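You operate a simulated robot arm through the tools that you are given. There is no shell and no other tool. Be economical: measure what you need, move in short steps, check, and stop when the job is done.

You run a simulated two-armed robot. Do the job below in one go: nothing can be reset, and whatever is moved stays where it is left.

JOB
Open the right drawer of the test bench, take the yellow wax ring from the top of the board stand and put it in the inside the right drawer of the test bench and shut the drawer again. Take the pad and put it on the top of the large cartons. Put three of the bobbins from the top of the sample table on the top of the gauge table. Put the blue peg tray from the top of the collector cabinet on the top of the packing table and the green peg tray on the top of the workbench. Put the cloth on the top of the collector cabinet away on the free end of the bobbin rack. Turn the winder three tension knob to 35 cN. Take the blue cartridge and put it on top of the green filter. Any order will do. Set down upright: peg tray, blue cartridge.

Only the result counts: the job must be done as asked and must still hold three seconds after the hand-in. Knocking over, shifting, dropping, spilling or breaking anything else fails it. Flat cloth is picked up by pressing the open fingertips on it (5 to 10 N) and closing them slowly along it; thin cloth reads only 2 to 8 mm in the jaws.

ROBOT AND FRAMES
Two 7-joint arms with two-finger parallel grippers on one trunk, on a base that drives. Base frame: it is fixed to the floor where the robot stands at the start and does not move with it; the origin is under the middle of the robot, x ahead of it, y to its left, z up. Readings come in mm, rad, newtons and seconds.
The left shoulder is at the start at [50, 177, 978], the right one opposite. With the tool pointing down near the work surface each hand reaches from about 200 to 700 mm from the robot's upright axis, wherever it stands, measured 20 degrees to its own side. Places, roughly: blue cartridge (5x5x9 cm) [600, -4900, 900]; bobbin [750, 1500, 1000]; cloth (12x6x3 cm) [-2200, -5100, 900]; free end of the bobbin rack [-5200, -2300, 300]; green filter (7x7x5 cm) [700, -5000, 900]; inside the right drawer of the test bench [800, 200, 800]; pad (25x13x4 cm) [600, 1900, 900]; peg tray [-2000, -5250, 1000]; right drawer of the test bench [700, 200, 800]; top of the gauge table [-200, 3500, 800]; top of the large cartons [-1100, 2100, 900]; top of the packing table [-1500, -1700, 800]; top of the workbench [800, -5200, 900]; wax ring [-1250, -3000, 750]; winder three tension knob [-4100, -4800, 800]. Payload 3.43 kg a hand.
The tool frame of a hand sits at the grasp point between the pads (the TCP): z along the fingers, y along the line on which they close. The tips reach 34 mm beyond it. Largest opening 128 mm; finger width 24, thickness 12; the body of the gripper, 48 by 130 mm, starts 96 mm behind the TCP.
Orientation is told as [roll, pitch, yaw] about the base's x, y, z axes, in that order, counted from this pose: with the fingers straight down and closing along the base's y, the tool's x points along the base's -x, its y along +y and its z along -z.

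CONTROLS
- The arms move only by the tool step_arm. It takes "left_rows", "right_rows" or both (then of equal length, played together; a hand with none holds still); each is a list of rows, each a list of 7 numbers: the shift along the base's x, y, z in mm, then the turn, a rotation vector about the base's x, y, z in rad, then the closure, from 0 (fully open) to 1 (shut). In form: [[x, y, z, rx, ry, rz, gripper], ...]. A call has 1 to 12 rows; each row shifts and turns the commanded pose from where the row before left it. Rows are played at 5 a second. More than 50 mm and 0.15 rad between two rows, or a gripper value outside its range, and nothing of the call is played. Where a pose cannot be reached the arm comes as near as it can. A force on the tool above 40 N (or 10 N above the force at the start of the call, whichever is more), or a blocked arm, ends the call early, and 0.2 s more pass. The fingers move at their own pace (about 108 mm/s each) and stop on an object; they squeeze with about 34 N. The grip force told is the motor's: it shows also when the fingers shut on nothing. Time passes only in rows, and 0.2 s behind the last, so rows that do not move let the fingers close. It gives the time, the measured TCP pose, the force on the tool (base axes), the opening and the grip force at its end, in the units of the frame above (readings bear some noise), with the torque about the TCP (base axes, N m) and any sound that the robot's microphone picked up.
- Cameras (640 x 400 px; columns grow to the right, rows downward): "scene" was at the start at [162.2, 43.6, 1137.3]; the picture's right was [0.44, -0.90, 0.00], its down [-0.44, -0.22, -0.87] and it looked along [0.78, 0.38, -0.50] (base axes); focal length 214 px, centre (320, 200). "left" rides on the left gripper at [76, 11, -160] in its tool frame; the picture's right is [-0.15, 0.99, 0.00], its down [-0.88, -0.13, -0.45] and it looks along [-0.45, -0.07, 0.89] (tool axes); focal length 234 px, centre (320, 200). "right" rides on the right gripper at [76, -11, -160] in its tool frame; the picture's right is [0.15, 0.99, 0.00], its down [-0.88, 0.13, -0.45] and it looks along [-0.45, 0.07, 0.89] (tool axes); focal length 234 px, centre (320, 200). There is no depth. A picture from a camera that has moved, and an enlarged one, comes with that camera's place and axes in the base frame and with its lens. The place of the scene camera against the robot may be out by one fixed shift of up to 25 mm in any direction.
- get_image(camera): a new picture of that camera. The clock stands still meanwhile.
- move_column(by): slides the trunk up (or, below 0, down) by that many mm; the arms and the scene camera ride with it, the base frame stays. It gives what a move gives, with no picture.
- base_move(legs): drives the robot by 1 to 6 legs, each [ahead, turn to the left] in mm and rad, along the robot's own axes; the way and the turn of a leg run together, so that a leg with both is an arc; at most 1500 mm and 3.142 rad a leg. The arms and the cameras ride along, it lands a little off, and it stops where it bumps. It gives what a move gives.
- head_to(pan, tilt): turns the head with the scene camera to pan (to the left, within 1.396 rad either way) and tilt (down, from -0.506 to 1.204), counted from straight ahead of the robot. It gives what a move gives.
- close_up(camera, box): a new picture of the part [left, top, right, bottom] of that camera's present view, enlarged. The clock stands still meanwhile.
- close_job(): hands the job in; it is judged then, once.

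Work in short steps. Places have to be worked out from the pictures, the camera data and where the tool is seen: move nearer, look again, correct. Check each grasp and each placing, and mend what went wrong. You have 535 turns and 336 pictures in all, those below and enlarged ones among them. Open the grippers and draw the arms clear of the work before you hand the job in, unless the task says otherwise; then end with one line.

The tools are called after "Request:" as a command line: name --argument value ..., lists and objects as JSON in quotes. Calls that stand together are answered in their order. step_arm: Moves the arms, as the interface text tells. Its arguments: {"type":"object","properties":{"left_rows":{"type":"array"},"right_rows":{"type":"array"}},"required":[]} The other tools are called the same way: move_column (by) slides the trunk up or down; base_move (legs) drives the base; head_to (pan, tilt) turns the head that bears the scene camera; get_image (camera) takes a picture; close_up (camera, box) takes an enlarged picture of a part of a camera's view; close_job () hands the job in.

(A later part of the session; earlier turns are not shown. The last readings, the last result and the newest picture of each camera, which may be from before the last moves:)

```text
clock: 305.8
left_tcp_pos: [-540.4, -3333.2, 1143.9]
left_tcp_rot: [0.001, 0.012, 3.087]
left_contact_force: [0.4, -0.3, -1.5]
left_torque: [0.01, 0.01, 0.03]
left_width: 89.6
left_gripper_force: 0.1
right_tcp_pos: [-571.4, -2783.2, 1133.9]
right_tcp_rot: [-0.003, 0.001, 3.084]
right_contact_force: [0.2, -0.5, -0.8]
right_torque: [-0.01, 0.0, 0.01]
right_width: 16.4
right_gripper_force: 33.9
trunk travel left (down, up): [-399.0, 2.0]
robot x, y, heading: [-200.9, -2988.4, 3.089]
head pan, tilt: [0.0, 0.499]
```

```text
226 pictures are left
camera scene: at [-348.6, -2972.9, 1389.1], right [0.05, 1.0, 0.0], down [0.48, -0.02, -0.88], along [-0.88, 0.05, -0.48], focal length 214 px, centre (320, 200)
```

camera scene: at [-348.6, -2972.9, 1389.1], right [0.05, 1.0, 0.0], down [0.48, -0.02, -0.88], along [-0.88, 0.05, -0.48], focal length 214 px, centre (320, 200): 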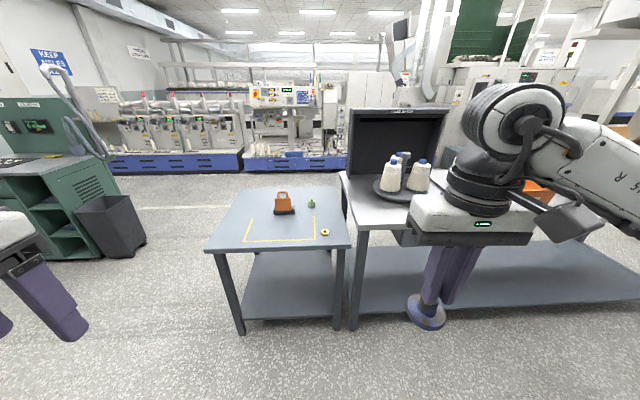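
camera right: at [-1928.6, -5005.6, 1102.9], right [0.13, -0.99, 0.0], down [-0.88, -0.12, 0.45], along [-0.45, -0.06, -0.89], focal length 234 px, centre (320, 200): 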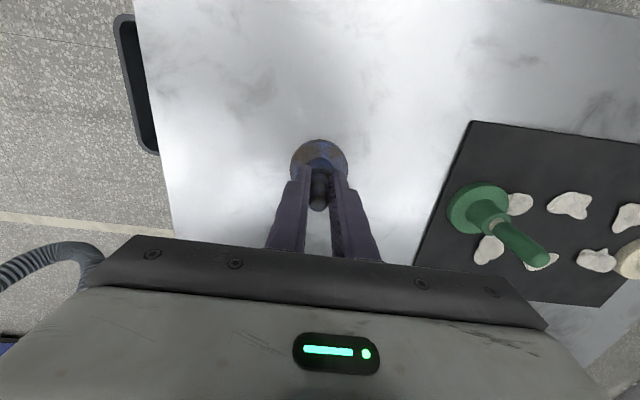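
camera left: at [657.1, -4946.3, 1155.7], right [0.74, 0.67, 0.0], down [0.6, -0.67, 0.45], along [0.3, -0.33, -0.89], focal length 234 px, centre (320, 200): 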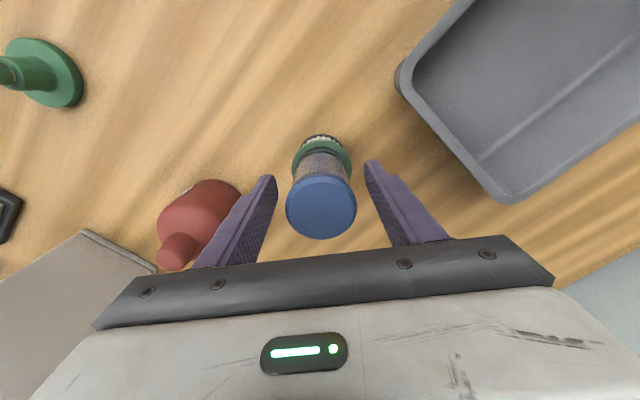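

The yellow ring is seen near [-1190,-2897]. I drive nearer and turn right so it's on the left hand's side.

Request:
base_move --legs '[[440, 0.0], [0, -0.6]]'

Request:
head_to --pan 0.5 --tilt 0.65

Request:
get_image --camera "scene"

Request:
get_image --camera "left"

```text
clock: 310.1
left_tcp_pos: [-1113.9, -3067.6, 1145.4]
left_tcp_rot: [0.0, 0.01, 2.506]
left_contact_force: [-0.3, 0.4, -0.3]
left_torque: [0.0, -0.02, -0.03]
left_width: 89.6
left_gripper_force: 0.1
right_tcp_pos: [-835.1, -2591.4, 1133.8]
right_tcp_rot: [-0.004, -0.001, 2.503]
right_contact_force: [-0.8, 0.2, -1.0]
right_torque: [-0.02, -0.02, -0.02]
right_width: 16.4
right_gripper_force: 33.9
trunk travel left (down, up): [-399.0, 2.0]
robot x, y, heading: [-631.9, -2965.4, 2.506]
head pan, tilt: [0.0, 0.499]
```

```text
clock: 311.0
left_tcp_pos: [-1112.9, -3067.1, 1144.0]
left_tcp_rot: [0.0, 0.011, 2.507]
left_contact_force: [-0.4, 0.4, -0.1]
left_torque: [0.0, 0.01, 0.01]
left_width: 89.6
left_gripper_force: 0.1
right_tcp_pos: [-837.2, -2592.9, 1133.5]
right_tcp_rot: [-0.005, 0.0, 2.505]
right_contact_force: [0.9, 0.7, -1.6]
right_torque: [-0.01, -0.03, 0.0]
right_width: 16.0
right_gripper_force: 34.3
trunk travel left (down, up): [-399.0, 2.0]
robot x, y, heading: [-636.2, -2965.0, 2.507]
head pan, tilt: [0.499, 0.649]
```

```text
225 pictures are left
camera scene: at [-767.4, -2907.5, 1375.7], right [0.14, 0.99, 0.0], down [0.6, -0.08, -0.8], along [-0.79, 0.11, -0.6], focal length 214 px, centre (320, 200)
```

scene: 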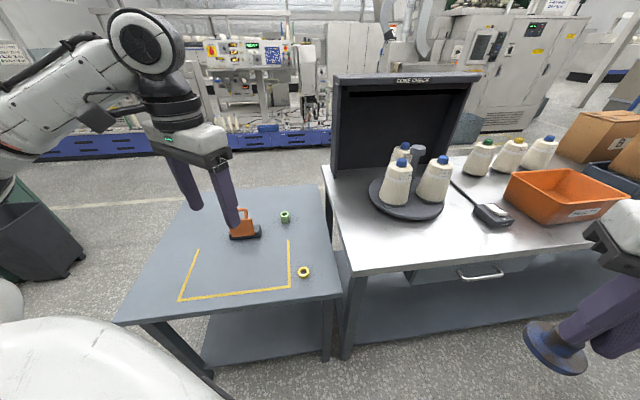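

```text
224 pictures are left
camera left: at [-1059.2, -3119.4, 1303.9], right [-0.71, -0.71, 0.0], down [-0.63, 0.63, 0.45], along [-0.32, 0.32, -0.89], focal length 234 px, centre (320, 200)
```

left: 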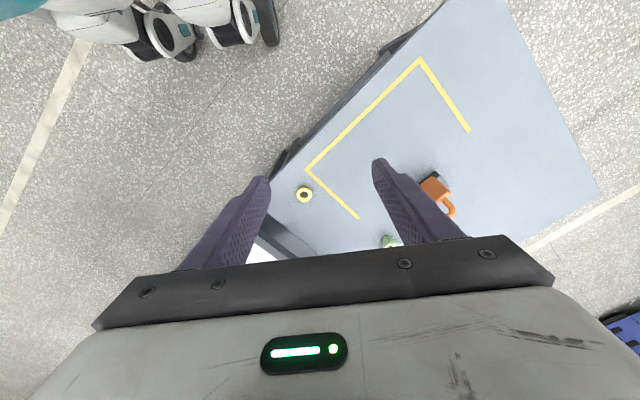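

Ring ≈[-1212,-2902], table ≈740. I lower the trunk by 200 and bring the left hand over it.

Request:
move_column --by -200

Request:
step_arm --left_rows '[[-22, 38, 0, 0, 0, 0, 0.4], [-25, 42, 0, 0, 0, 0, 0.4], [-26, 42, 0, 0, 0, 0, 0.4], [-26, 42, -10, 0, 0, 0, 0.4], [0, 0, -40, 0, 0, 0, 0.4], [0, 0, 0, 0, 0, 0, 0.4]]'

Request:
get_image --camera "left"

```text
clock: 313.2
left_tcp_pos: [-1113.2, -3067.6, 944.4]
left_tcp_rot: [0.0, 0.009, 2.507]
left_contact_force: [-0.5, 0.4, 0.0]
left_torque: [-0.01, 0.0, 0.04]
left_width: 89.3
left_gripper_force: 0.1
right_tcp_pos: [-835.2, -2591.5, 934.1]
right_tcp_rot: [-0.004, 0.0, 2.502]
right_contact_force: [-0.7, -0.5, -0.6]
right_torque: [-0.03, 0.01, 0.03]
right_width: 16.5
right_gripper_force: 34.2
trunk travel left (down, up): [-199.0, 202.0]
robot x, y, heading: [-638.0, -2965.4, 2.507]
head pan, tilt: [0.499, 0.649]
```

```text
refused: row 4 steps farther than a row can; nothing moved
```

```text
223 pictures are left
camera left: at [-1059.1, -3119.4, 1104.0], right [-0.71, -0.71, 0.0], down [-0.63, 0.63, 0.45], along [-0.32, 0.32, -0.89], focal length 234 px, centre (320, 200)
```

left: 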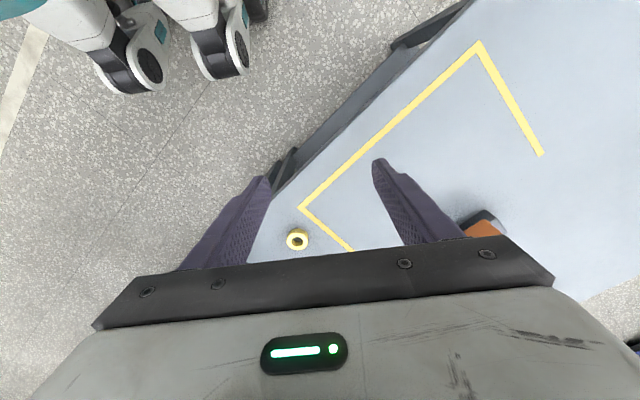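

Request:
step_arm --left_rows '[[-24, 40, 0, 0, 0, 0, 0.4], [-26, 42, 0, 0, 0, 0, 0.4], [-26, 42, 0, 0, 0, 0, 0.4], [-27, 42, 0, 0, 0, 0, 0.4], [0, 0, -40, 0, 0, 0, 0.4], [0, 0, -40, 0, 0, 0, 0.4], [0, 0, 0, 0, 0, 0, 0.4]]'

Request:
get_image --camera "left"

```text
clock: 314.8
left_tcp_pos: [-1215.7, -2900.6, 863.2]
left_tcp_rot: [-0.001, 0.01, 2.507]
left_contact_force: [-0.5, -0.7, -0.4]
left_torque: [-0.02, -0.03, -0.02]
left_width: 76.8
left_gripper_force: 0.1
right_tcp_pos: [-835.8, -2591.7, 934.0]
right_tcp_rot: [-0.002, 0.0, 2.504]
right_contact_force: [-0.1, 0.0, 0.4]
right_torque: [-0.04, 0.0, 0.01]
right_width: 16.4
right_gripper_force: 33.8
trunk travel left (down, up): [-199.0, 202.0]
robot x, y, heading: [-636.3, -2965.9, 2.503]
head pan, tilt: [0.499, 0.649]
```

```text
222 pictures are left
camera left: at [-1161.9, -2952.4, 1023.0], right [-0.71, -0.71, 0.0], down [-0.63, 0.63, 0.45], along [-0.32, 0.32, -0.89], focal length 234 px, centre (320, 200)
```

left: 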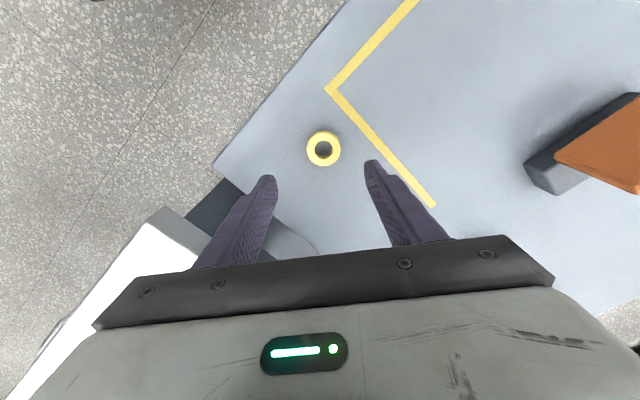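

Aligned. I lower to the table with a light feel.

Request:
step_arm --left_rows '[[0, -3, -40, 0, 0, 0, 0.4], [0, 0, -30, 0, 0, 0, 0.4], [0, 0, -6, 0, 0, 0, 0.4], [0, 0, -4, 0, 0, 0, 0.4], [0, 0, -3, 0, 0, 0, 0.4], [0, 0, -3, 0, 0, 0, 0.4], [0, 0, -3, 0, 0, 0, 0.4], [0, 0, -3, 0, 0, 0, 0.4], [0, 0, -3, 0, 0, 0, 0.4]]'

Request:
get_image --camera "left"

```text
clock: 316.8
left_tcp_pos: [-1216.5, -2905.1, 774.9]
left_tcp_rot: [0.0, 0.001, 2.507]
left_contact_force: [0.2, -5.9, 22.9]
left_torque: [0.39, -0.19, -0.51]
left_width: 76.7
left_gripper_force: 0.2
right_tcp_pos: [-834.5, -2593.2, 934.0]
right_tcp_rot: [-0.002, -0.004, 2.506]
right_contact_force: [0.2, -0.2, -0.2]
right_torque: [0.03, -0.01, -0.02]
right_width: 16.3
right_gripper_force: 33.6
trunk travel left (down, up): [-199.0, 202.0]
robot x, y, heading: [-639.6, -2965.3, 2.507]
head pan, tilt: [0.499, 0.649]
```

```text
221 pictures are left
camera left: at [-1161.5, -2957.3, 933.1], right [-0.7, -0.71, 0.0], down [-0.63, 0.63, 0.45], along [-0.32, 0.32, -0.89], focal length 234 px, centre (320, 200)
```

left: 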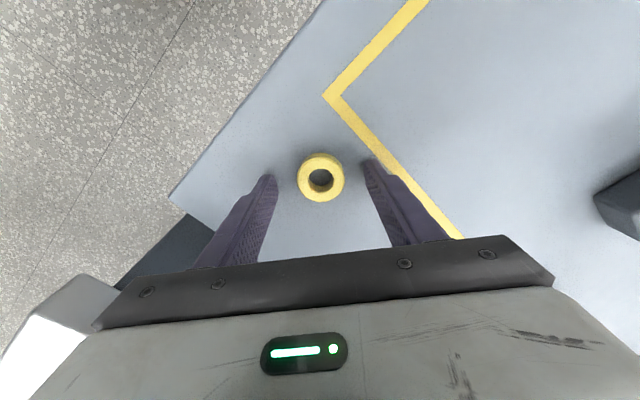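

Request:
step_arm --left_rows '[[3, -2, 5, 0, 0, 0, 0.4], [0, 0, 0, 0, 0, 0, 0.55], [0, 0, 0, 0, 0, 0, 0.65], [0, 0, 0, 0, 0, 0, 0.8], [0, 0, 0, 0, 0, 0, 1], [0, 0, 0, 0, 0, 0, 1]]'

Request:
get_image --camera "left"

```text
clock: 318.2
left_tcp_pos: [-1213.7, -2907.8, 774.1]
left_tcp_rot: [0.003, 0.01, 2.507]
left_contact_force: [0.7, 1.1, 0.3]
left_torque: [-0.03, 0.03, 0.05]
left_width: 38.0
left_gripper_force: 33.8
right_tcp_pos: [-835.7, -2592.2, 934.2]
right_tcp_rot: [-0.004, -0.001, 2.502]
right_contact_force: [0.1, 1.0, -0.6]
right_torque: [-0.01, 0.01, -0.03]
right_width: 16.3
right_gripper_force: 34.3
trunk travel left (down, up): [-199.0, 202.0]
robot x, y, heading: [-637.1, -2966.0, 2.506]
head pan, tilt: [0.499, 0.649]
```

```text
220 pictures are left
camera left: at [-1159.3, -2958.4, 934.3], right [-0.71, -0.71, 0.0], down [-0.63, 0.63, 0.45], along [-0.32, 0.31, -0.9], focal length 234 px, centre (320, 200)
```

left: 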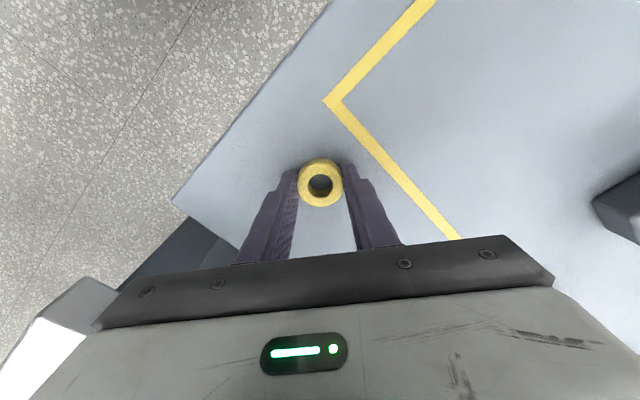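

Ring held (38 mm). I lift it, raise the trunk, and move north to face the packing table.

Request:
step_arm --left_rows '[[0, 0, 20, 0, 0, 0, 1], [0, 0, 45, 0, 0, 0, 1], [0, 0, 45, 0, 0, 0, 1], [10, -10, 45, 0, 0, 0, 1], [40, -20, 20, 0, 0, 0, 1], [40, -20, 20, 0, 0, 0, 1]]'

Request:
move_column --by 150

Request:
base_move --legs '[[-60, 0], [0, -0.936], [500, 0], [0, 1.571]]'

Request:
head_to --pan -0.1 --tilt 0.6

Request:
get_image --camera "scene"

Request:
get_image --camera "right"

```text
clock: 319.6
left_tcp_pos: [-1123.3, -2959.4, 969.6]
left_tcp_rot: [0.0, 0.011, 2.508]
left_contact_force: [0.1, -0.1, 0.2]
left_torque: [-0.03, -0.02, 0.01]
left_width: 37.7
left_gripper_force: 33.8
right_tcp_pos: [-834.4, -2590.7, 933.7]
right_tcp_rot: [-0.003, 0.0, 2.504]
right_contact_force: [-0.4, -0.2, -0.5]
right_torque: [0.01, -0.02, -0.04]
right_width: 16.8
right_gripper_force: 34.0
trunk travel left (down, up): [-199.0, 202.0]
robot x, y, heading: [-635.8, -2966.1, 2.506]
head pan, tilt: [0.499, 0.649]
```

```text
clock: 321.3
left_tcp_pos: [-1124.9, -2958.7, 1119.1]
left_tcp_rot: [-0.001, 0.01, 2.504]
left_contact_force: [0.0, 0.6, -1.1]
left_torque: [0.0, 0.0, -0.02]
left_width: 38.1
left_gripper_force: 33.6
right_tcp_pos: [-834.9, -2592.6, 1083.5]
right_tcp_rot: [-0.004, 0.0, 2.503]
right_contact_force: [0.1, -0.2, -0.2]
right_torque: [-0.03, -0.01, -0.02]
right_width: 16.6
right_gripper_force: 33.8
trunk travel left (down, up): [-349.0, 52.0]
robot x, y, heading: [-636.9, -2967.5, 2.506]
head pan, tilt: [0.499, 0.649]
```

```text
clock: 331.1
left_tcp_pos: [-984.2, -2777.4, 1119.3]
left_tcp_rot: [-0.001, 0.012, -3.137]
left_contact_force: [0.0, 0.2, -0.5]
left_torque: [0.01, -0.01, 0.01]
left_width: 38.0
left_gripper_force: 33.9
right_tcp_pos: [-971.2, -2310.7, 1083.9]
right_tcp_rot: [-0.003, -0.002, -3.142]
right_contact_force: [-0.1, -0.9, -0.2]
right_torque: [-0.01, 0.01, -0.05]
right_width: 16.3
right_gripper_force: 34.1
trunk travel left (down, up): [-349.0, 52.0]
robot x, y, heading: [-591.7, -2488.2, -3.142]
head pan, tilt: [0.499, 0.649]
```

```text
clock: 332.1
left_tcp_pos: [-984.5, -2777.9, 1119.4]
left_tcp_rot: [0.0, 0.011, -3.137]
left_contact_force: [0.1, -0.5, 0.0]
left_torque: [0.01, 0.0, 0.0]
left_width: 37.7
left_gripper_force: 34.2
right_tcp_pos: [-972.5, -2310.6, 1084.6]
right_tcp_rot: [-0.003, 0.001, -3.14]
right_contact_force: [0.4, -0.3, -0.6]
right_torque: [0.01, -0.01, 0.0]
right_width: 16.4
right_gripper_force: 34.1
trunk travel left (down, up): [-349.0, 52.0]
robot x, y, heading: [-584.7, -2491.3, -3.139]
head pan, tilt: [-0.099, 0.6]
```

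```text
219 pictures are left
camera scene: at [-736.1, -2478.6, 1330.0], right [0.09, 1.0, 0.0], down [0.56, -0.05, -0.83], along [-0.82, 0.08, -0.57], focal length 214 px, centre (320, 200)
```

scene: 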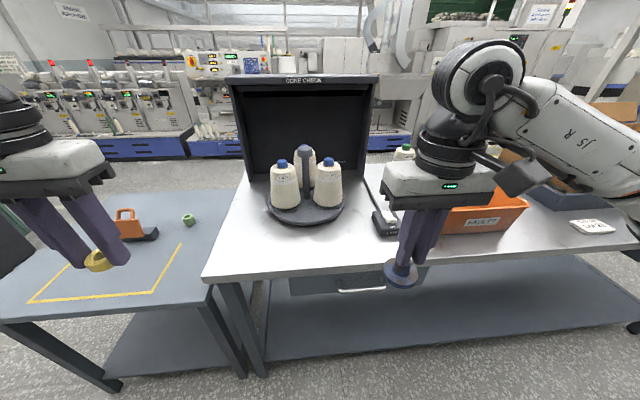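

```text
218 pictures are left
camera right: at [-895.0, -2299.3, 1242.9], right [0.15, -0.99, 0.0], down [-0.88, -0.13, 0.46], along [-0.45, -0.06, -0.89], focal length 234 px, centre (320, 200)
```

right: 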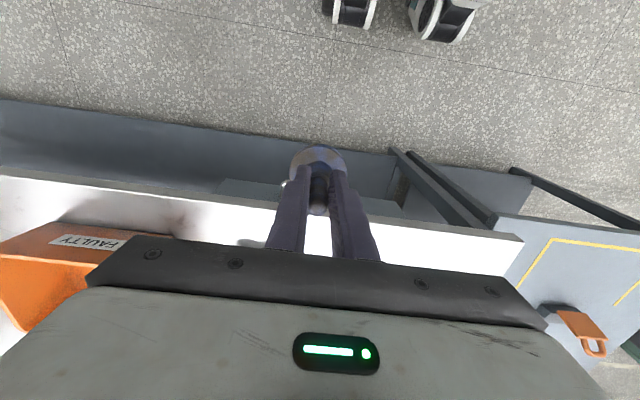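

I move 80 mm nearer and extend the blue tray to about [-1205,-2360] between turntable and probe.

Request:
base_move --legs '[[80, 0]]'

Request:
step_arm --right_rows '[[-38, -12, 0, 0, 0, 0, 1], [-38, -12, 0, 0, 0, 0, 1], [-38, -13, 0, 0, 0, 0, 1], [-38, -13, 0, 0, 0, 0, 1], [0, 0, -40, 0, 0, 0, 1], [0, 0, 0, 0, 0, 0, 1]]'

Request:
get_image --camera "right"

Request:
get_image --camera "scene"

```text
clock: 333.1
left_tcp_pos: [-1064.8, -2778.0, 1119.1]
left_tcp_rot: [0.001, 0.011, -3.138]
left_contact_force: [-0.9, 0.3, -0.2]
left_torque: [0.01, -0.04, 0.01]
left_width: 38.0
left_gripper_force: 34.1
right_tcp_pos: [-1052.1, -2310.8, 1082.7]
right_tcp_rot: [-0.002, 0.0, -3.14]
right_contact_force: [0.4, 0.0, -0.6]
right_torque: [0.01, -0.01, -0.02]
right_width: 16.6
right_gripper_force: 34.1
trunk travel left (down, up): [-349.0, 52.0]
robot x, y, heading: [-664.3, -2488.7, -3.14]
head pan, tilt: [-0.099, 0.6]
```

```text
clock: 334.6
left_tcp_pos: [-1062.6, -2777.9, 1118.8]
left_tcp_rot: [-0.001, 0.01, -3.139]
left_contact_force: [-0.8, -0.5, -0.5]
left_torque: [0.02, 0.0, 0.0]
left_width: 38.0
left_gripper_force: 33.8
right_tcp_pos: [-1201.1, -2361.5, 1042.7]
right_tcp_rot: [-0.003, -0.001, -3.14]
right_contact_force: [0.8, 0.4, -0.8]
right_torque: [0.01, -0.03, -0.02]
right_width: 16.1
right_gripper_force: 34.3
trunk travel left (down, up): [-349.0, 52.0]
robot x, y, heading: [-668.2, -2494.0, -3.134]
head pan, tilt: [-0.099, 0.6]
```

```text
217 pictures are left
camera right: at [-1125.5, -2351.0, 1201.8], right [0.15, -0.99, 0.0], down [-0.88, -0.13, 0.46], along [-0.45, -0.06, -0.89], focal length 234 px, centre (320, 200)
```

right: 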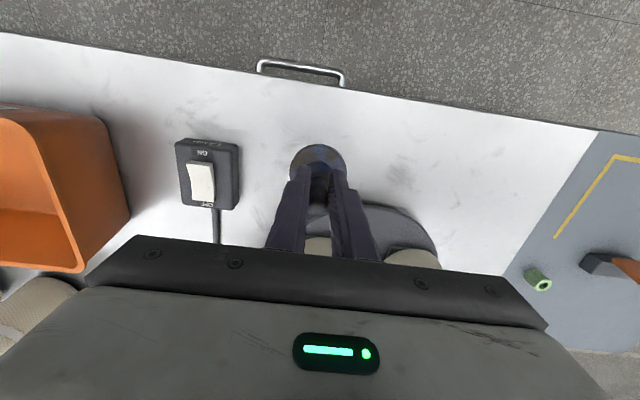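

```text
216 pictures are left
camera scene: at [-815.1, -2479.3, 1330.0], right [0.09, 1.0, 0.0], down [0.56, -0.05, -0.83], along [-0.82, 0.08, -0.56], focal length 214 px, centre (320, 200)
```

scene: 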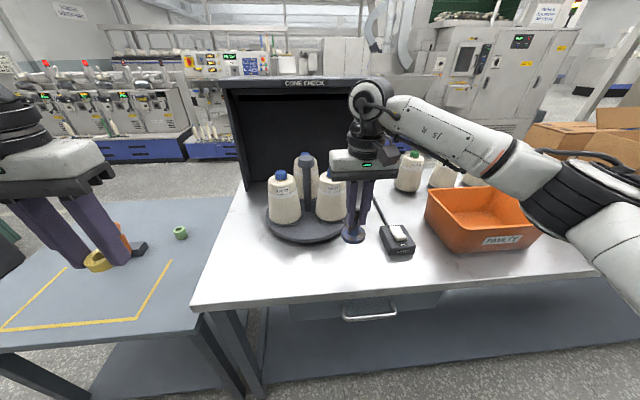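

The landing spot is clear. I lower to contact.

Request:
step_arm --right_rows '[[0, 0, -45, 0, 0, 0, 1], [0, 0, -45, 0, 0, 0, 1], [0, 0, -20, 0, 0, 0, 1], [0, 0, -8, 0, 0, 0, 1], [0, 0, -6, 0, 0, 0, 1], [0, 0, -6, 0, 0, 0, 1], [0, 0, -6, 0, 0, 0, 1], [0, 0, -6, 0, 0, 0, 1], [0, 0, -6, 0, 0, 0, 1], [0, 0, -6, 0, 0, 0, 1], [0, 0, -6, 0, 0, 0, 1], [0, 0, 0, 0, 0, 0, 1]]'

```text
clock: 335.9
left_tcp_pos: [-1063.6, -2778.3, 1119.1]
left_tcp_rot: [0.0, 0.01, -3.137]
left_contact_force: [-0.6, 0.1, 0.2]
left_torque: [0.02, -0.04, 0.0]
left_width: 37.9
left_gripper_force: 33.7
right_tcp_pos: [-1205.6, -2363.0, 923.0]
right_tcp_rot: [0.001, -0.014, -3.14]
right_contact_force: [4.6, 1.0, 15.5]
right_torque: [0.05, -0.28, -0.03]
right_width: 16.4
right_gripper_force: 33.8
trunk travel left (down, up): [-349.0, 52.0]
robot x, y, heading: [-667.9, -2490.0, -3.137]
head pan, tilt: [-0.099, 0.6]
stopped in row 6 (right hand): the force on the tool passed its limit (the readings are from after the stop); the commanded pose is now the measured one
```

Contact (table ≈848). I level, relieve, and release.

Request:
step_arm --right_rows '[[0, 0, 1.5, 0, -0.013, 0, 1], [0, 0, 0, 0, 0, 0, 1]]'

Request:
step_arm --right_rows '[[0, 0, 0, 0, 0, 0, 0.85], [0, 0, 0, 0, 0, 0, 0.7], [0, 0, 0, 0, 0, 0, 0.55], [0, 0, 0, 0, 0, 0, 0.5], [0, 0, 0, 0, 0, 0, 0.5]]'

Request:
get_image --camera "right"

```text
clock: 336.5
left_tcp_pos: [-1063.6, -2777.3, 1119.2]
left_tcp_rot: [0.001, 0.007, -3.138]
left_contact_force: [0.6, -0.3, 0.0]
left_torque: [-0.03, -0.03, 0.01]
left_width: 38.0
left_gripper_force: 33.5
right_tcp_pos: [-1205.5, -2362.5, 924.4]
right_tcp_rot: [0.002, -0.002, -3.14]
right_contact_force: [-3.3, -0.5, 13.7]
right_torque: [0.0, 0.89, 0.04]
right_width: 16.5
right_gripper_force: 34.1
trunk travel left (down, up): [-349.0, 52.0]
robot x, y, heading: [-670.4, -2488.4, -3.141]
head pan, tilt: [-0.099, 0.6]
```

```text
clock: 337.7
left_tcp_pos: [-1064.4, -2776.7, 1119.7]
left_tcp_rot: [0.002, 0.01, -3.138]
left_contact_force: [0.4, -0.8, -0.3]
left_torque: [0.0, -0.01, -0.01]
left_width: 38.0
left_gripper_force: 33.9
right_tcp_pos: [-1203.3, -2360.3, 921.9]
right_tcp_rot: [0.0, 0.007, -3.142]
right_contact_force: [0.6, -0.4, 0.2]
right_torque: [0.01, 0.0, 0.01]
right_width: 64.0
right_gripper_force: 0.1
trunk travel left (down, up): [-349.0, 52.0]
robot x, y, heading: [-667.9, -2489.9, -3.134]
head pan, tilt: [-0.099, 0.6]
```

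```text
215 pictures are left
camera right: at [-1128.6, -2350.0, 1081.1], right [0.15, -0.99, 0.0], down [-0.88, -0.13, 0.45], along [-0.45, -0.07, -0.89], focal length 234 px, centre (320, 200)
```

right: 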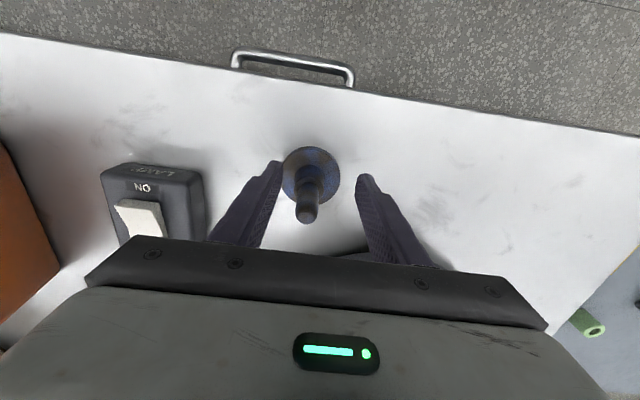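

The blue tray stands on the packing table. I raise the right hand, back off and drive to the test bench drawer.

Request:
step_arm --right_rows '[[0, 0, 30, 0, 0, 0, 0.5], [0, 0, 45, 0, 0, 0, 0.4], [0, 0, 45, 0, 0, 0, 0.4], [0, 0, 45, 0, 0, 0, 0.4], [40, 0, 20, 0, 0, 0, 0.4], [45, 0, 0, 0, 0, 0, 0.4], [45, 0, 0, 0, 0, 0, 0.4], [45, 0, 0, 0, 0, 0, 0.4]]'

Request:
get_image --camera "scene"

Request:
base_move --legs '[[-300, 0], [0, -1.571], [1400, 0], [1400, 0], [0, -1.571]]'

```text
clock: 339.5
left_tcp_pos: [-1063.9, -2778.2, 1120.4]
left_tcp_rot: [0.001, 0.009, -3.138]
left_contact_force: [-0.8, -0.4, 0.3]
left_torque: [0.01, -0.03, -0.02]
left_width: 37.5
left_gripper_force: 33.9
right_tcp_pos: [-1027.9, -2362.5, 1107.7]
right_tcp_rot: [-0.001, 0.003, -3.144]
right_contact_force: [0.3, 0.4, 0.3]
right_torque: [-0.02, 0.03, 0.02]
right_width: 77.1
right_gripper_force: 0.2
trunk travel left (down, up): [-349.0, 52.0]
robot x, y, heading: [-665.3, -2491.6, -3.137]
head pan, tilt: [-0.099, 0.6]
```

```text
214 pictures are left
camera scene: at [-814.8, -2478.9, 1330.1], right [0.09, 1.0, 0.0], down [0.56, -0.05, -0.83], along [-0.82, 0.08, -0.56], focal length 214 px, centre (320, 200)
```

scene: 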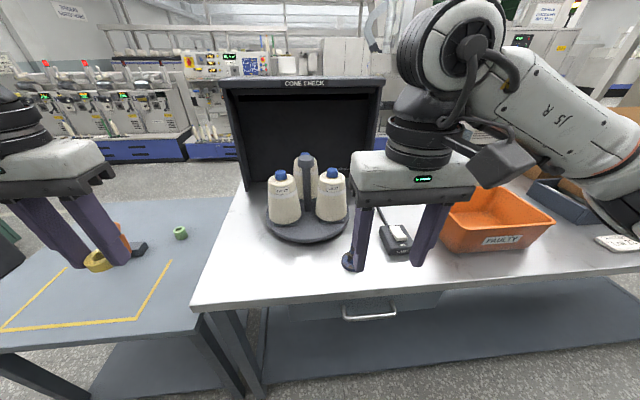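

```text
clock: 362.6
left_tcp_pos: [22.8, 632.6, 1119.2]
left_tcp_rot: [-0.001, 0.011, 0.031]
left_contact_force: [-0.7, 0.3, 0.2]
left_torque: [0.02, -0.01, 0.0]
left_width: 37.7
left_gripper_force: 33.7
right_tcp_pos: [-0.7, 217.9, 1107.9]
right_tcp_rot: [0.001, 0.004, 0.027]
right_contact_force: [0.4, -0.2, -0.1]
right_torque: [-0.02, -0.01, 0.03]
right_width: 76.8
right_gripper_force: 0.0
trunk travel left (down, up): [-349.0, 52.0]
robot x, y, heading: [-365.2, 335.4, 0.029]
head pan, tilt: [-0.099, 0.6]
```

Now at [-365,335]. I correct heading, lower the trunk and look at the drawer handle.

Request:
base_move --legs '[[0, -0.029]]'

Request:
move_column --by -200

Request:
head_to --pan -0.15 --tilt 0.35

Request:
get_image --camera "scene"

```text
clock: 363.4
left_tcp_pos: [31.2, 622.6, 1120.4]
left_tcp_rot: [0.001, 0.009, 0.001]
left_contact_force: [-0.9, 0.2, -1.4]
left_torque: [0.02, -0.02, 0.03]
left_width: 37.9
left_gripper_force: 34.1
right_tcp_pos: [-3.6, 206.1, 1107.0]
right_tcp_rot: [0.001, 0.003, 0.0]
right_contact_force: [0.6, -0.1, 0.6]
right_torque: [0.01, 0.01, -0.01]
right_width: 76.5
right_gripper_force: 0.0
trunk travel left (down, up): [-349.0, 52.0]
robot x, y, heading: [-364.8, 336.2, 0.005]
head pan, tilt: [-0.099, 0.6]
```

```text
clock: 365.5
left_tcp_pos: [30.1, 622.3, 919.3]
left_tcp_rot: [0.0, 0.009, 0.002]
left_contact_force: [0.7, 0.5, -0.2]
left_torque: [0.0, 0.02, 0.03]
left_width: 38.0
left_gripper_force: 33.4
right_tcp_pos: [-4.6, 206.5, 907.5]
right_tcp_rot: [0.0, 0.003, 0.001]
right_contact_force: [0.5, -0.1, -0.1]
right_torque: [0.01, -0.04, -0.03]
right_width: 77.0
right_gripper_force: 0.1
trunk travel left (down, up): [-149.0, 252.0]
robot x, y, heading: [-364.9, 333.7, 0.004]
head pan, tilt: [-0.099, 0.6]
```

```text
clock: 366.3
left_tcp_pos: [30.9, 622.6, 919.5]
left_tcp_rot: [0.001, 0.009, 0.002]
left_contact_force: [0.1, -0.6, 0.8]
left_torque: [0.01, 0.01, 0.01]
left_width: 38.0
left_gripper_force: 33.8
right_tcp_pos: [-4.7, 206.6, 907.0]
right_tcp_rot: [-0.001, 0.004, 0.002]
right_contact_force: [0.2, 1.0, 0.2]
right_torque: [-0.03, -0.01, 0.01]
right_width: 77.0
right_gripper_force: 0.0
trunk travel left (down, up): [-149.0, 252.0]
robot x, y, heading: [-364.5, 337.3, 0.002]
head pan, tilt: [-0.15, 0.351]
```

```text
213 pictures are left
camera scene: at [-192.6, 326.6, 1152.7], right [-0.15, -0.99, 0.0], down [-0.34, 0.05, -0.94], along [0.93, -0.14, -0.34], focal length 214 px, centre (320, 200)
```

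scene: 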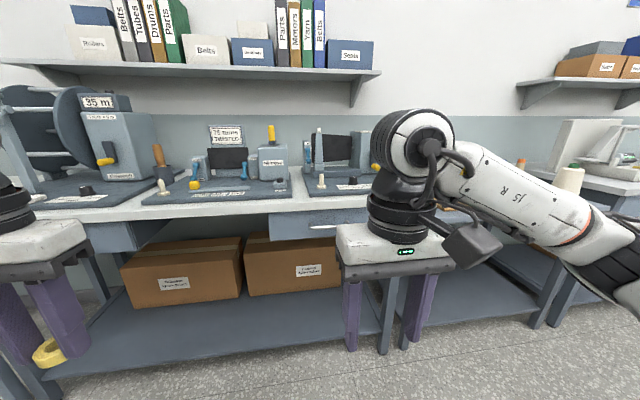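

Now I turn the right hand to point forward (pitch −90°) while moving it ahead.

Request:
step_arm --right_rows '[[16, -2, 0, 0, -0.1428, 0, 0.4], [16, -2, 0, 0, -0.1428, 0, 0.4], [16, -2, 0, 0, -0.1428, 0, 0.4], [16, -2, 0, 0, -0.1428, 0, 0.4], [16, -2, 0, 0, -0.1428, 0, 0.4], [16, -2, 0, 0, -0.1428, 0, 0.4], [16, -2, 0, 0, -0.1428, 0, 0.4], [16, -2, 0, 0, -0.1428, 0, 0.4], [16, -2, 0, 0, -0.1428, 0, 0.4], [16, -2, 0, 0, -0.1428, 0, 0.4], [16, -2, 0, 0, -0.1428, 0, 0.4]]'

Request:
get_image --camera "scene"

```text
clock: 368.7
left_tcp_pos: [30.9, 621.5, 919.8]
left_tcp_rot: [0.001, 0.01, -0.001]
left_contact_force: [-0.7, -0.2, -0.5]
left_torque: [0.06, 0.03, 0.03]
left_width: 38.0
left_gripper_force: 34.1
right_tcp_pos: [165.7, 208.2, 919.4]
right_tcp_rot: [0.506, -1.563, -0.51]
right_contact_force: [-0.4, -0.7, -0.4]
right_torque: [-0.01, -0.07, 0.08]
right_width: 76.8
right_gripper_force: 0.0
right hand out of reach, approached as far as the arm can: row 11
trunk travel left (down, up): [-149.0, 252.0]
robot x, y, heading: [-368.8, 334.2, 0.003]
head pan, tilt: [-0.15, 0.351]
```

```text
212 pictures are left
camera scene: at [-191.9, 325.3, 1152.5], right [-0.15, -0.99, 0.0], down [-0.34, 0.05, -0.94], along [0.93, -0.14, -0.34], focal length 214 px, centre (320, 200)
```

scene: 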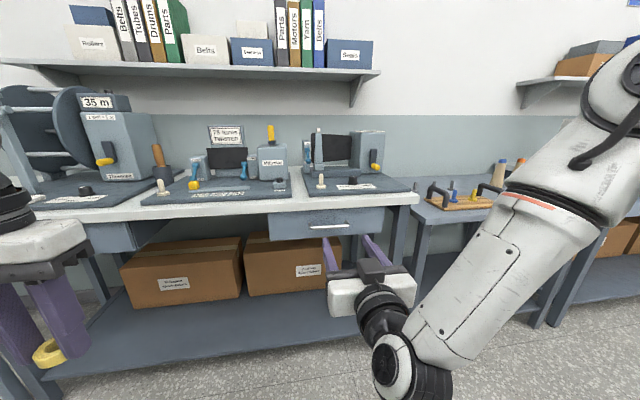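

The hand now points forward. I roll it 90° about x so it closes vertically, lowering to the handle's height.

Request:
step_arm --right_rows '[[0, -2, -10, 0.1428, 0, 0, 0.4], [0, -2, -10, 0.1428, 0, 0, 0.4], [0, -2, -10, 0.1428, 0, 0, 0.4], [0, -2, -10, 0.1428, 0, 0, 0.4], [0, -2, -10, 0.1428, 0, 0, 0.4], [0, -2, -10, 0.1428, 0, 0, 0.4], [0, -2, -10, 0.1428, 0, 0, 0.4], [0, -2, -10, 0.1428, 0, 0, 0.4], [0, -2, -10, 0.1428, 0, 0, 0.4], [0, -2, -10, 0.1428, 0, 0, 0.4], [0, 0, -10, 0.1428, 0, 0, 0.4]]'

Request:
get_image --camera "scene"

Request:
get_image --camera "right"

```text
clock: 371.1
left_tcp_pos: [30.9, 622.6, 919.0]
left_tcp_rot: [0.001, 0.008, 0.001]
left_contact_force: [0.8, -0.6, 0.1]
left_torque: [-0.01, 0.02, 0.0]
left_width: 38.0
left_gripper_force: 34.4
right_tcp_pos: [143.4, 247.8, 841.2]
right_tcp_rot: [1.573, 0.003, -1.569]
right_contact_force: [0.1, -0.1, 0.4]
right_torque: [0.01, -0.03, -0.02]
right_width: 76.8
right_gripper_force: 0.0
right hand out of reach, approached as far as the arm can: row 1, 2, 3, 4, 5, 6, 7, 8, 9, 10, 11
trunk travel left (down, up): [-149.0, 252.0]
robot x, y, heading: [-364.8, 334.7, 0.004]
head pan, tilt: [-0.15, 0.351]
```

```text
211 pictures are left
camera scene: at [-192.6, 326.6, 1152.8], right [-0.15, -0.99, 0.0], down [-0.34, 0.05, -0.94], along [0.93, -0.14, -0.34], focal length 214 px, centre (320, 200)
```

scene: 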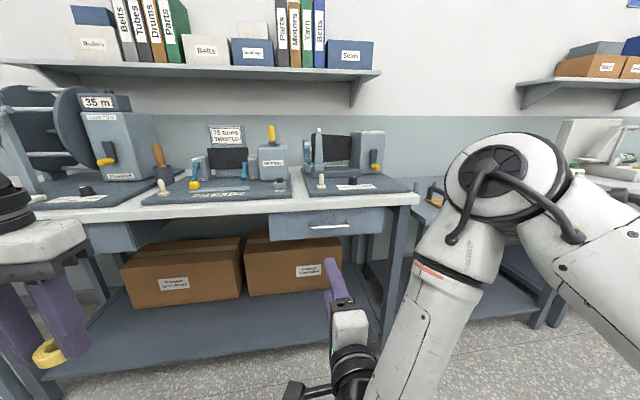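

```text
210 pictures are left
camera right: at [-14.1, 323.0, 828.7], right [0.0, 0.14, 0.99], down [-0.46, -0.88, 0.13], along [0.89, -0.45, 0.07], focal length 234 px, centre (320, 200)
```

right: 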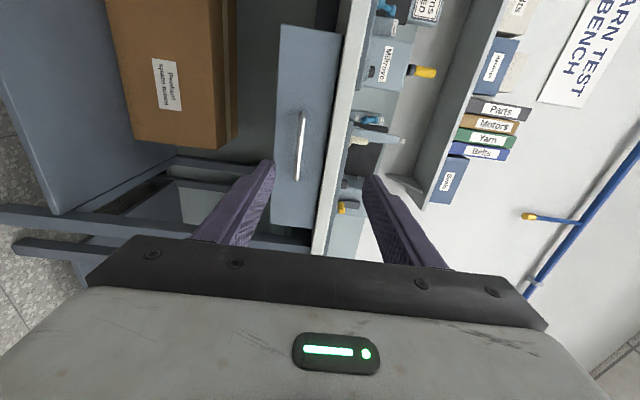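

Perfect orientation. Handle ≈[490,192,803]. I adjust height and side with the arm.

Request:
step_arm --right_rows '[[20, -14, -10, 0, 0, 0, 0.4], [20, -14, -9, 0, 0, 0, 0.4], [20, -14, -9, 0, 0, 0, 0.4], [20, -14, -9, 0, 0, 0, 0.4], [0, 0, 0, 0, 0, 0, 0.4]]'

```text
clock: 372.3
left_tcp_pos: [31.2, 622.7, 918.3]
left_tcp_rot: [0.0, 0.008, 0.002]
left_contact_force: [0.0, -0.4, -0.3]
left_torque: [0.03, 0.03, -0.05]
left_width: 37.8
left_gripper_force: 33.6
right_tcp_pos: [202.3, 261.7, 844.9]
right_tcp_rot: [1.567, 0.0, -1.573]
right_contact_force: [0.4, 0.5, -0.7]
right_torque: [0.01, 0.0, 0.0]
right_width: 76.8
right_gripper_force: 0.1
right hand out of reach, approached as far as the arm can: row 1, 2, 3, 4
trunk travel left (down, up): [-149.0, 252.0]
robot x, y, heading: [-367.6, 336.6, 0.002]
head pan, tilt: [-0.15, 0.351]
```

The arm is at its side limit; I correct with the base (small S-move) and the trunk for height.

Request:
move_column --by -41

Request:
base_move --legs '[[0, -0.3], [215, 0], [0, 0.298]]'

Request:
get_image --camera "right"

Request:
get_image --camera "scene"

```text
clock: 373.1
left_tcp_pos: [30.3, 622.3, 878.6]
left_tcp_rot: [0.001, 0.009, 0.002]
left_contact_force: [-0.7, -0.7, -0.8]
left_torque: [-0.01, -0.03, 0.01]
left_width: 37.9
left_gripper_force: 34.0
right_tcp_pos: [201.2, 262.0, 805.0]
right_tcp_rot: [1.566, -0.001, -1.574]
right_contact_force: [0.0, 0.9, -0.8]
right_torque: [0.0, 0.02, 0.01]
right_width: 76.7
right_gripper_force: 0.0
trunk travel left (down, up): [-108.0, 293.0]
robot x, y, heading: [-364.1, 333.1, 0.005]
head pan, tilt: [-0.15, 0.351]
```

```text
clock: 376.7
left_tcp_pos: [237.9, 562.6, 878.0]
left_tcp_rot: [0.001, 0.009, 0.005]
left_contact_force: [0.3, 0.3, -0.9]
left_torque: [-0.01, -0.01, 0.01]
left_width: 37.9
left_gripper_force: 33.6
right_tcp_pos: [409.9, 202.6, 804.6]
right_tcp_rot: [1.567, -0.001, -1.568]
right_contact_force: [0.0, 0.6, 0.5]
right_torque: [-0.01, 0.02, 0.01]
right_width: 76.9
right_gripper_force: 0.1
trunk travel left (down, up): [-108.0, 293.0]
robot x, y, heading: [-160.5, 273.0, 0.006]
head pan, tilt: [-0.15, 0.351]
```

```text
209 pictures are left
camera right: at [251.2, 278.1, 792.7], right [0.0, 0.15, 0.99], down [-0.45, -0.88, 0.13], along [0.89, -0.45, 0.06], focal length 234 px, centre (320, 200)
```

right: 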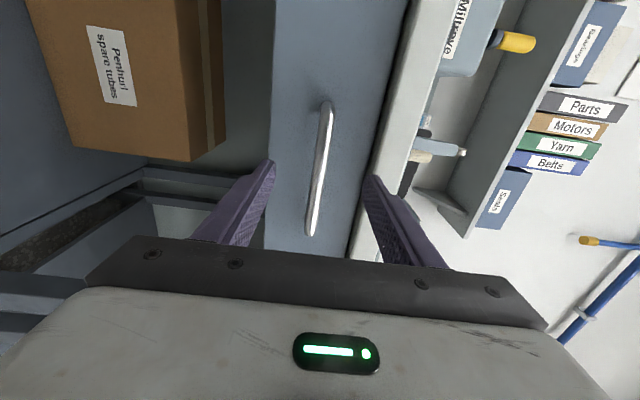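

```text
208 pictures are left
camera scene: at [15.6, 264.7, 1111.8], right [-0.14, -0.99, 0.0], down [-0.34, 0.05, -0.94], along [0.93, -0.13, -0.34], focal length 214 px, centre (320, 200)
```

scene: 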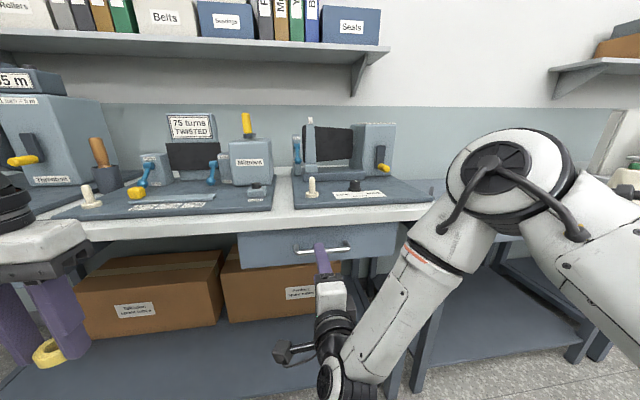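

The fingers are level with the handle. I advance 72 mm with the jaws around the bar.

Request:
step_arm --right_rows '[[12, -2, 0, 0, 0, 0, 0.5], [12, -2, 0, 0, 0, 0, 0.5], [12, -2, 0, 0, 0, 0, 0.5], [12, -1, 0, 0, 0, 0, 0.5], [12, -1, 0, 0, 0, 0, 0.5], [12, 0, 0, 0, 0, 0, 0.5], [0, 0, 0, 0, 0, 0, 0.5]]'

Request:
get_image --camera "right"

```text
clock: 378.3
left_tcp_pos: [237.0, 561.1, 878.0]
left_tcp_rot: [0.0, 0.009, 0.004]
left_contact_force: [-0.7, -0.1, 0.2]
left_torque: [-0.06, -0.01, 0.02]
left_width: 37.7
left_gripper_force: 33.8
right_tcp_pos: [477.7, 212.7, 815.0]
right_tcp_rot: [1.564, 0.0, -1.575]
right_contact_force: [-0.2, 0.2, -0.9]
right_torque: [0.02, 0.0, -0.01]
right_width: 64.0
right_gripper_force: 0.0
right hand out of reach, approached as far as the arm can: row 2, 3, 4, 5
trunk travel left (down, up): [-108.0, 293.0]
robot x, y, heading: [-156.5, 272.5, 0.003]
head pan, tilt: [-0.15, 0.351]
```

```text
207 pictures are left
camera right: at [318.8, 289.7, 804.7], right [0.01, 0.15, 0.99], down [-0.46, -0.88, 0.13], along [0.89, -0.45, 0.06], focal length 234 px, centre (320, 200)
```

right: 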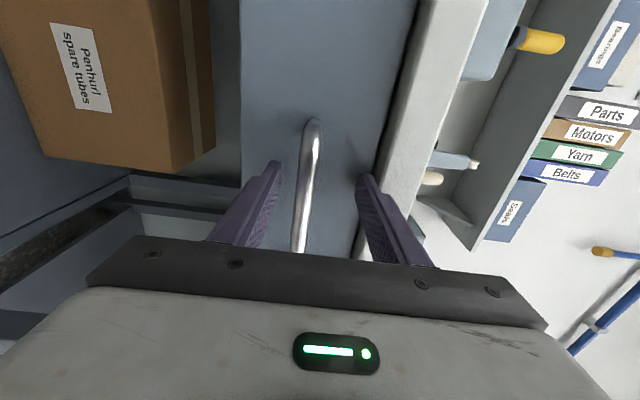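

The bar is about 14 mm inside the tips but 11 mm low; I lower the trunk 11 mm, creep 8 mm ahead with the base and close.

Request:
move_column --by -11

Request:
base_move --legs '[[9, 0]]'

Request:
step_arm --right_rows '[[0, 0, 0, 0, 0, 0, 0.7], [0, 0, 0, 0, 0, 0, 0.9], [0, 0, 0, 0, 0, 0, 1], [0, 0, 0, 0, 0, 0, 1], [0, 0, 0, 0, 0, 0, 1]]'

Request:
get_image --camera "right"

```text
clock: 378.9
left_tcp_pos: [237.9, 562.0, 867.2]
left_tcp_rot: [-0.002, 0.007, 0.005]
left_contact_force: [-0.3, -0.6, 0.4]
left_torque: [-0.01, 0.0, -0.01]
left_width: 37.9
left_gripper_force: 33.8
right_tcp_pos: [476.7, 212.6, 804.2]
right_tcp_rot: [1.565, -0.001, -1.574]
right_contact_force: [-0.2, 0.3, -1.1]
right_torque: [0.02, -0.01, -0.01]
right_width: 64.2
right_gripper_force: 0.1
trunk travel left (down, up): [-97.0, 304.0]
robot x, y, heading: [-154.0, 273.1, 0.003]
head pan, tilt: [-0.15, 0.351]
```

```text
clock: 380.3
left_tcp_pos: [244.7, 561.2, 867.2]
left_tcp_rot: [0.001, 0.01, 0.005]
left_contact_force: [0.6, -0.4, -0.9]
left_torque: [0.0, -0.02, 0.02]
left_width: 38.1
left_gripper_force: 33.7
right_tcp_pos: [481.8, 212.8, 803.3]
right_tcp_rot: [1.564, 0.0, -1.573]
right_contact_force: [-8.3, -2.1, 2.7]
right_torque: [0.09, -0.46, 0.04]
right_width: 65.5
right_gripper_force: 1.2
trunk travel left (down, up): [-97.0, 304.0]
robot x, y, heading: [-149.6, 273.1, 0.006]
head pan, tilt: [-0.15, 0.351]
stopped in leg 1: the force on the tool passed its limit (the readings are from after the stop); the commanded pose is now the measured one
```

```text
clock: 381.5
left_tcp_pos: [246.2, 561.3, 869.0]
left_tcp_rot: [0.001, 0.007, 0.005]
left_contact_force: [-1.2, 0.4, -0.3]
left_torque: [-0.02, 0.02, -0.04]
left_width: 37.7
left_gripper_force: 33.5
right_tcp_pos: [482.4, 213.6, 802.8]
right_tcp_rot: [1.564, 0.0, -1.573]
right_contact_force: [-10.8, 0.7, 7.2]
right_torque: [0.04, 0.01, 0.17]
right_width: 14.7
right_gripper_force: 44.9
trunk travel left (down, up): [-97.0, 304.0]
robot x, y, heading: [-148.6, 278.3, 0.003]
head pan, tilt: [-0.15, 0.351]
```

```text
206 pictures are left
camera right: at [323.9, 290.0, 793.5], right [0.01, 0.15, 0.99], down [-0.46, -0.88, 0.13], along [0.89, -0.45, 0.06], focal length 234 px, centre (320, 200)
```

right: 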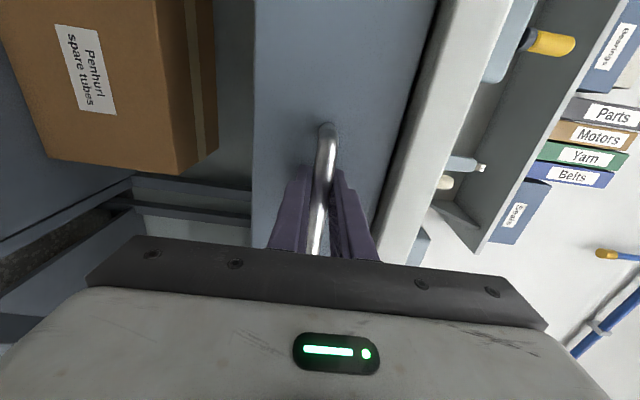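

The bar is gripped (14.7 mm). I pull by reversing the base, 60 mm first.

Request:
base_move --legs '[[-60, 0]]'

Request:
get_image --camera "right"

```text
clock: 382.4
left_tcp_pos: [186.9, 561.2, 867.6]
left_tcp_rot: [0.0, 0.008, 0.007]
left_contact_force: [-0.2, -0.7, 0.3]
left_torque: [-0.01, 0.0, 0.02]
left_width: 38.0
left_gripper_force: 34.1
right_tcp_pos: [423.5, 213.8, 804.5]
right_tcp_rot: [1.561, 0.0, -1.573]
right_contact_force: [-0.9, 9.1, 6.6]
right_torque: [0.09, -0.03, -0.41]
right_width: 14.6
right_gripper_force: 45.1
trunk travel left (down, up): [-97.0, 304.0]
robot x, y, heading: [-206.6, 271.7, 0.008]
head pan, tilt: [-0.15, 0.351]
```

```text
205 pictures are left
camera right: at [265.0, 290.0, 793.4], right [0.01, 0.15, 0.99], down [-0.46, -0.88, 0.13], along [0.89, -0.45, 0.06], focal length 234 px, centre (320, 200)
```

right: 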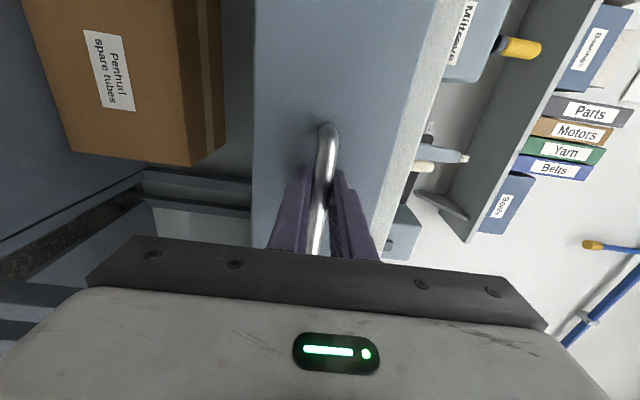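

The drawer moves with the hand. I pull 150 mm more.

Request:
base_move --legs '[[-150, -0.008]]'

Request:
get_image --camera "scene"

```text
clock: 383.8
left_tcp_pos: [42.0, 559.4, 866.6]
left_tcp_rot: [-0.001, 0.008, -0.003]
left_contact_force: [0.4, 0.6, 0.0]
left_torque: [0.01, 0.03, 0.02]
left_width: 37.9
left_gripper_force: 33.7
right_tcp_pos: [273.6, 213.0, 804.7]
right_tcp_rot: [1.562, 0.0, -1.572]
right_contact_force: [-0.9, 26.3, 0.8]
right_torque: [0.01, 0.02, -0.23]
right_width: 14.7
right_gripper_force: 45.0
trunk travel left (down, up): [-97.0, 304.0]
robot x, y, heading: [-358.6, 271.8, -0.005]
head pan, tilt: [-0.15, 0.351]
```

```text
204 pictures are left
camera scene: at [-184.0, 264.5, 1100.8], right [-0.15, -0.99, 0.0], down [-0.34, 0.05, -0.94], along [0.93, -0.14, -0.34], focal length 214 px, centre (320, 200)
```

scene: 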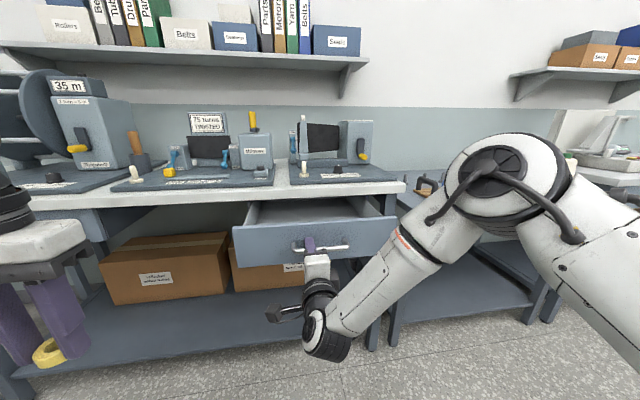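

The drawer is open by about 210 mm. I release the handle and back off to re-place myself for putting the ring in.

Request:
step_arm --right_rows '[[0, 0, 0, 0, 0, 0, 0.7], [0, 0, 0, 0, 0, 0, 0.5], [0, 0, 0, 0, 0, 0, 0.5]]'

Request:
base_move --legs '[[-110, 0]]'

Request:
move_column --by 180

Request:
get_image --camera "scene"

```text
clock: 384.6
left_tcp_pos: [41.0, 558.1, 866.9]
left_tcp_rot: [0.002, 0.008, -0.002]
left_contact_force: [0.2, 0.2, -0.2]
left_torque: [0.0, 0.02, 0.02]
left_width: 38.3
left_gripper_force: 33.4
right_tcp_pos: [273.6, 212.9, 802.0]
right_tcp_rot: [1.561, -0.001, -1.57]
right_contact_force: [-0.6, 0.0, -0.5]
right_torque: [-0.03, -0.05, -0.03]
right_width: 63.9
right_gripper_force: 0.0
trunk travel left (down, up): [-97.0, 304.0]
robot x, y, heading: [-359.5, 275.7, 0.001]
head pan, tilt: [-0.15, 0.351]
```

```text
clock: 385.8
left_tcp_pos: [-68.8, 559.1, 867.4]
left_tcp_rot: [0.0, 0.007, -0.003]
left_contact_force: [0.4, 0.5, 0.0]
left_torque: [-0.01, 0.05, 0.0]
left_width: 37.8
left_gripper_force: 34.5
right_tcp_pos: [166.5, 212.5, 804.3]
right_tcp_rot: [1.562, 0.001, -1.569]
right_contact_force: [-0.5, 1.4, 1.4]
right_torque: [-0.02, -0.02, 0.0]
right_width: 64.1
right_gripper_force: 0.1
trunk travel left (down, up): [-97.0, 304.0]
robot x, y, heading: [-464.6, 271.3, -0.001]
head pan, tilt: [-0.15, 0.351]
```

```text
clock: 387.8
left_tcp_pos: [-66.5, 558.2, 1047.1]
left_tcp_rot: [0.001, 0.008, -0.003]
left_contact_force: [-0.2, 0.6, 0.2]
left_torque: [-0.01, 0.01, 0.02]
left_width: 38.1
left_gripper_force: 33.8
right_tcp_pos: [165.8, 212.1, 983.3]
right_tcp_rot: [1.562, 0.002, -1.569]
right_contact_force: [0.5, 0.8, -0.1]
right_torque: [0.0, 0.04, 0.0]
right_width: 64.3
right_gripper_force: 0.1
trunk travel left (down, up): [-277.0, 124.0]
robot x, y, heading: [-461.7, 274.8, 0.004]
head pan, tilt: [-0.15, 0.351]
```

```text
203 pictures are left
camera scene: at [-292.5, 263.2, 1280.7], right [-0.15, -0.99, 0.0], down [-0.34, 0.05, -0.94], along [0.93, -0.14, -0.34], focal length 214 px, centre (320, 200)
```

scene: 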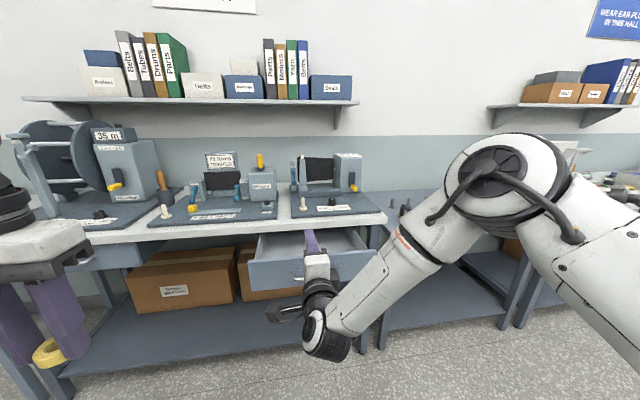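

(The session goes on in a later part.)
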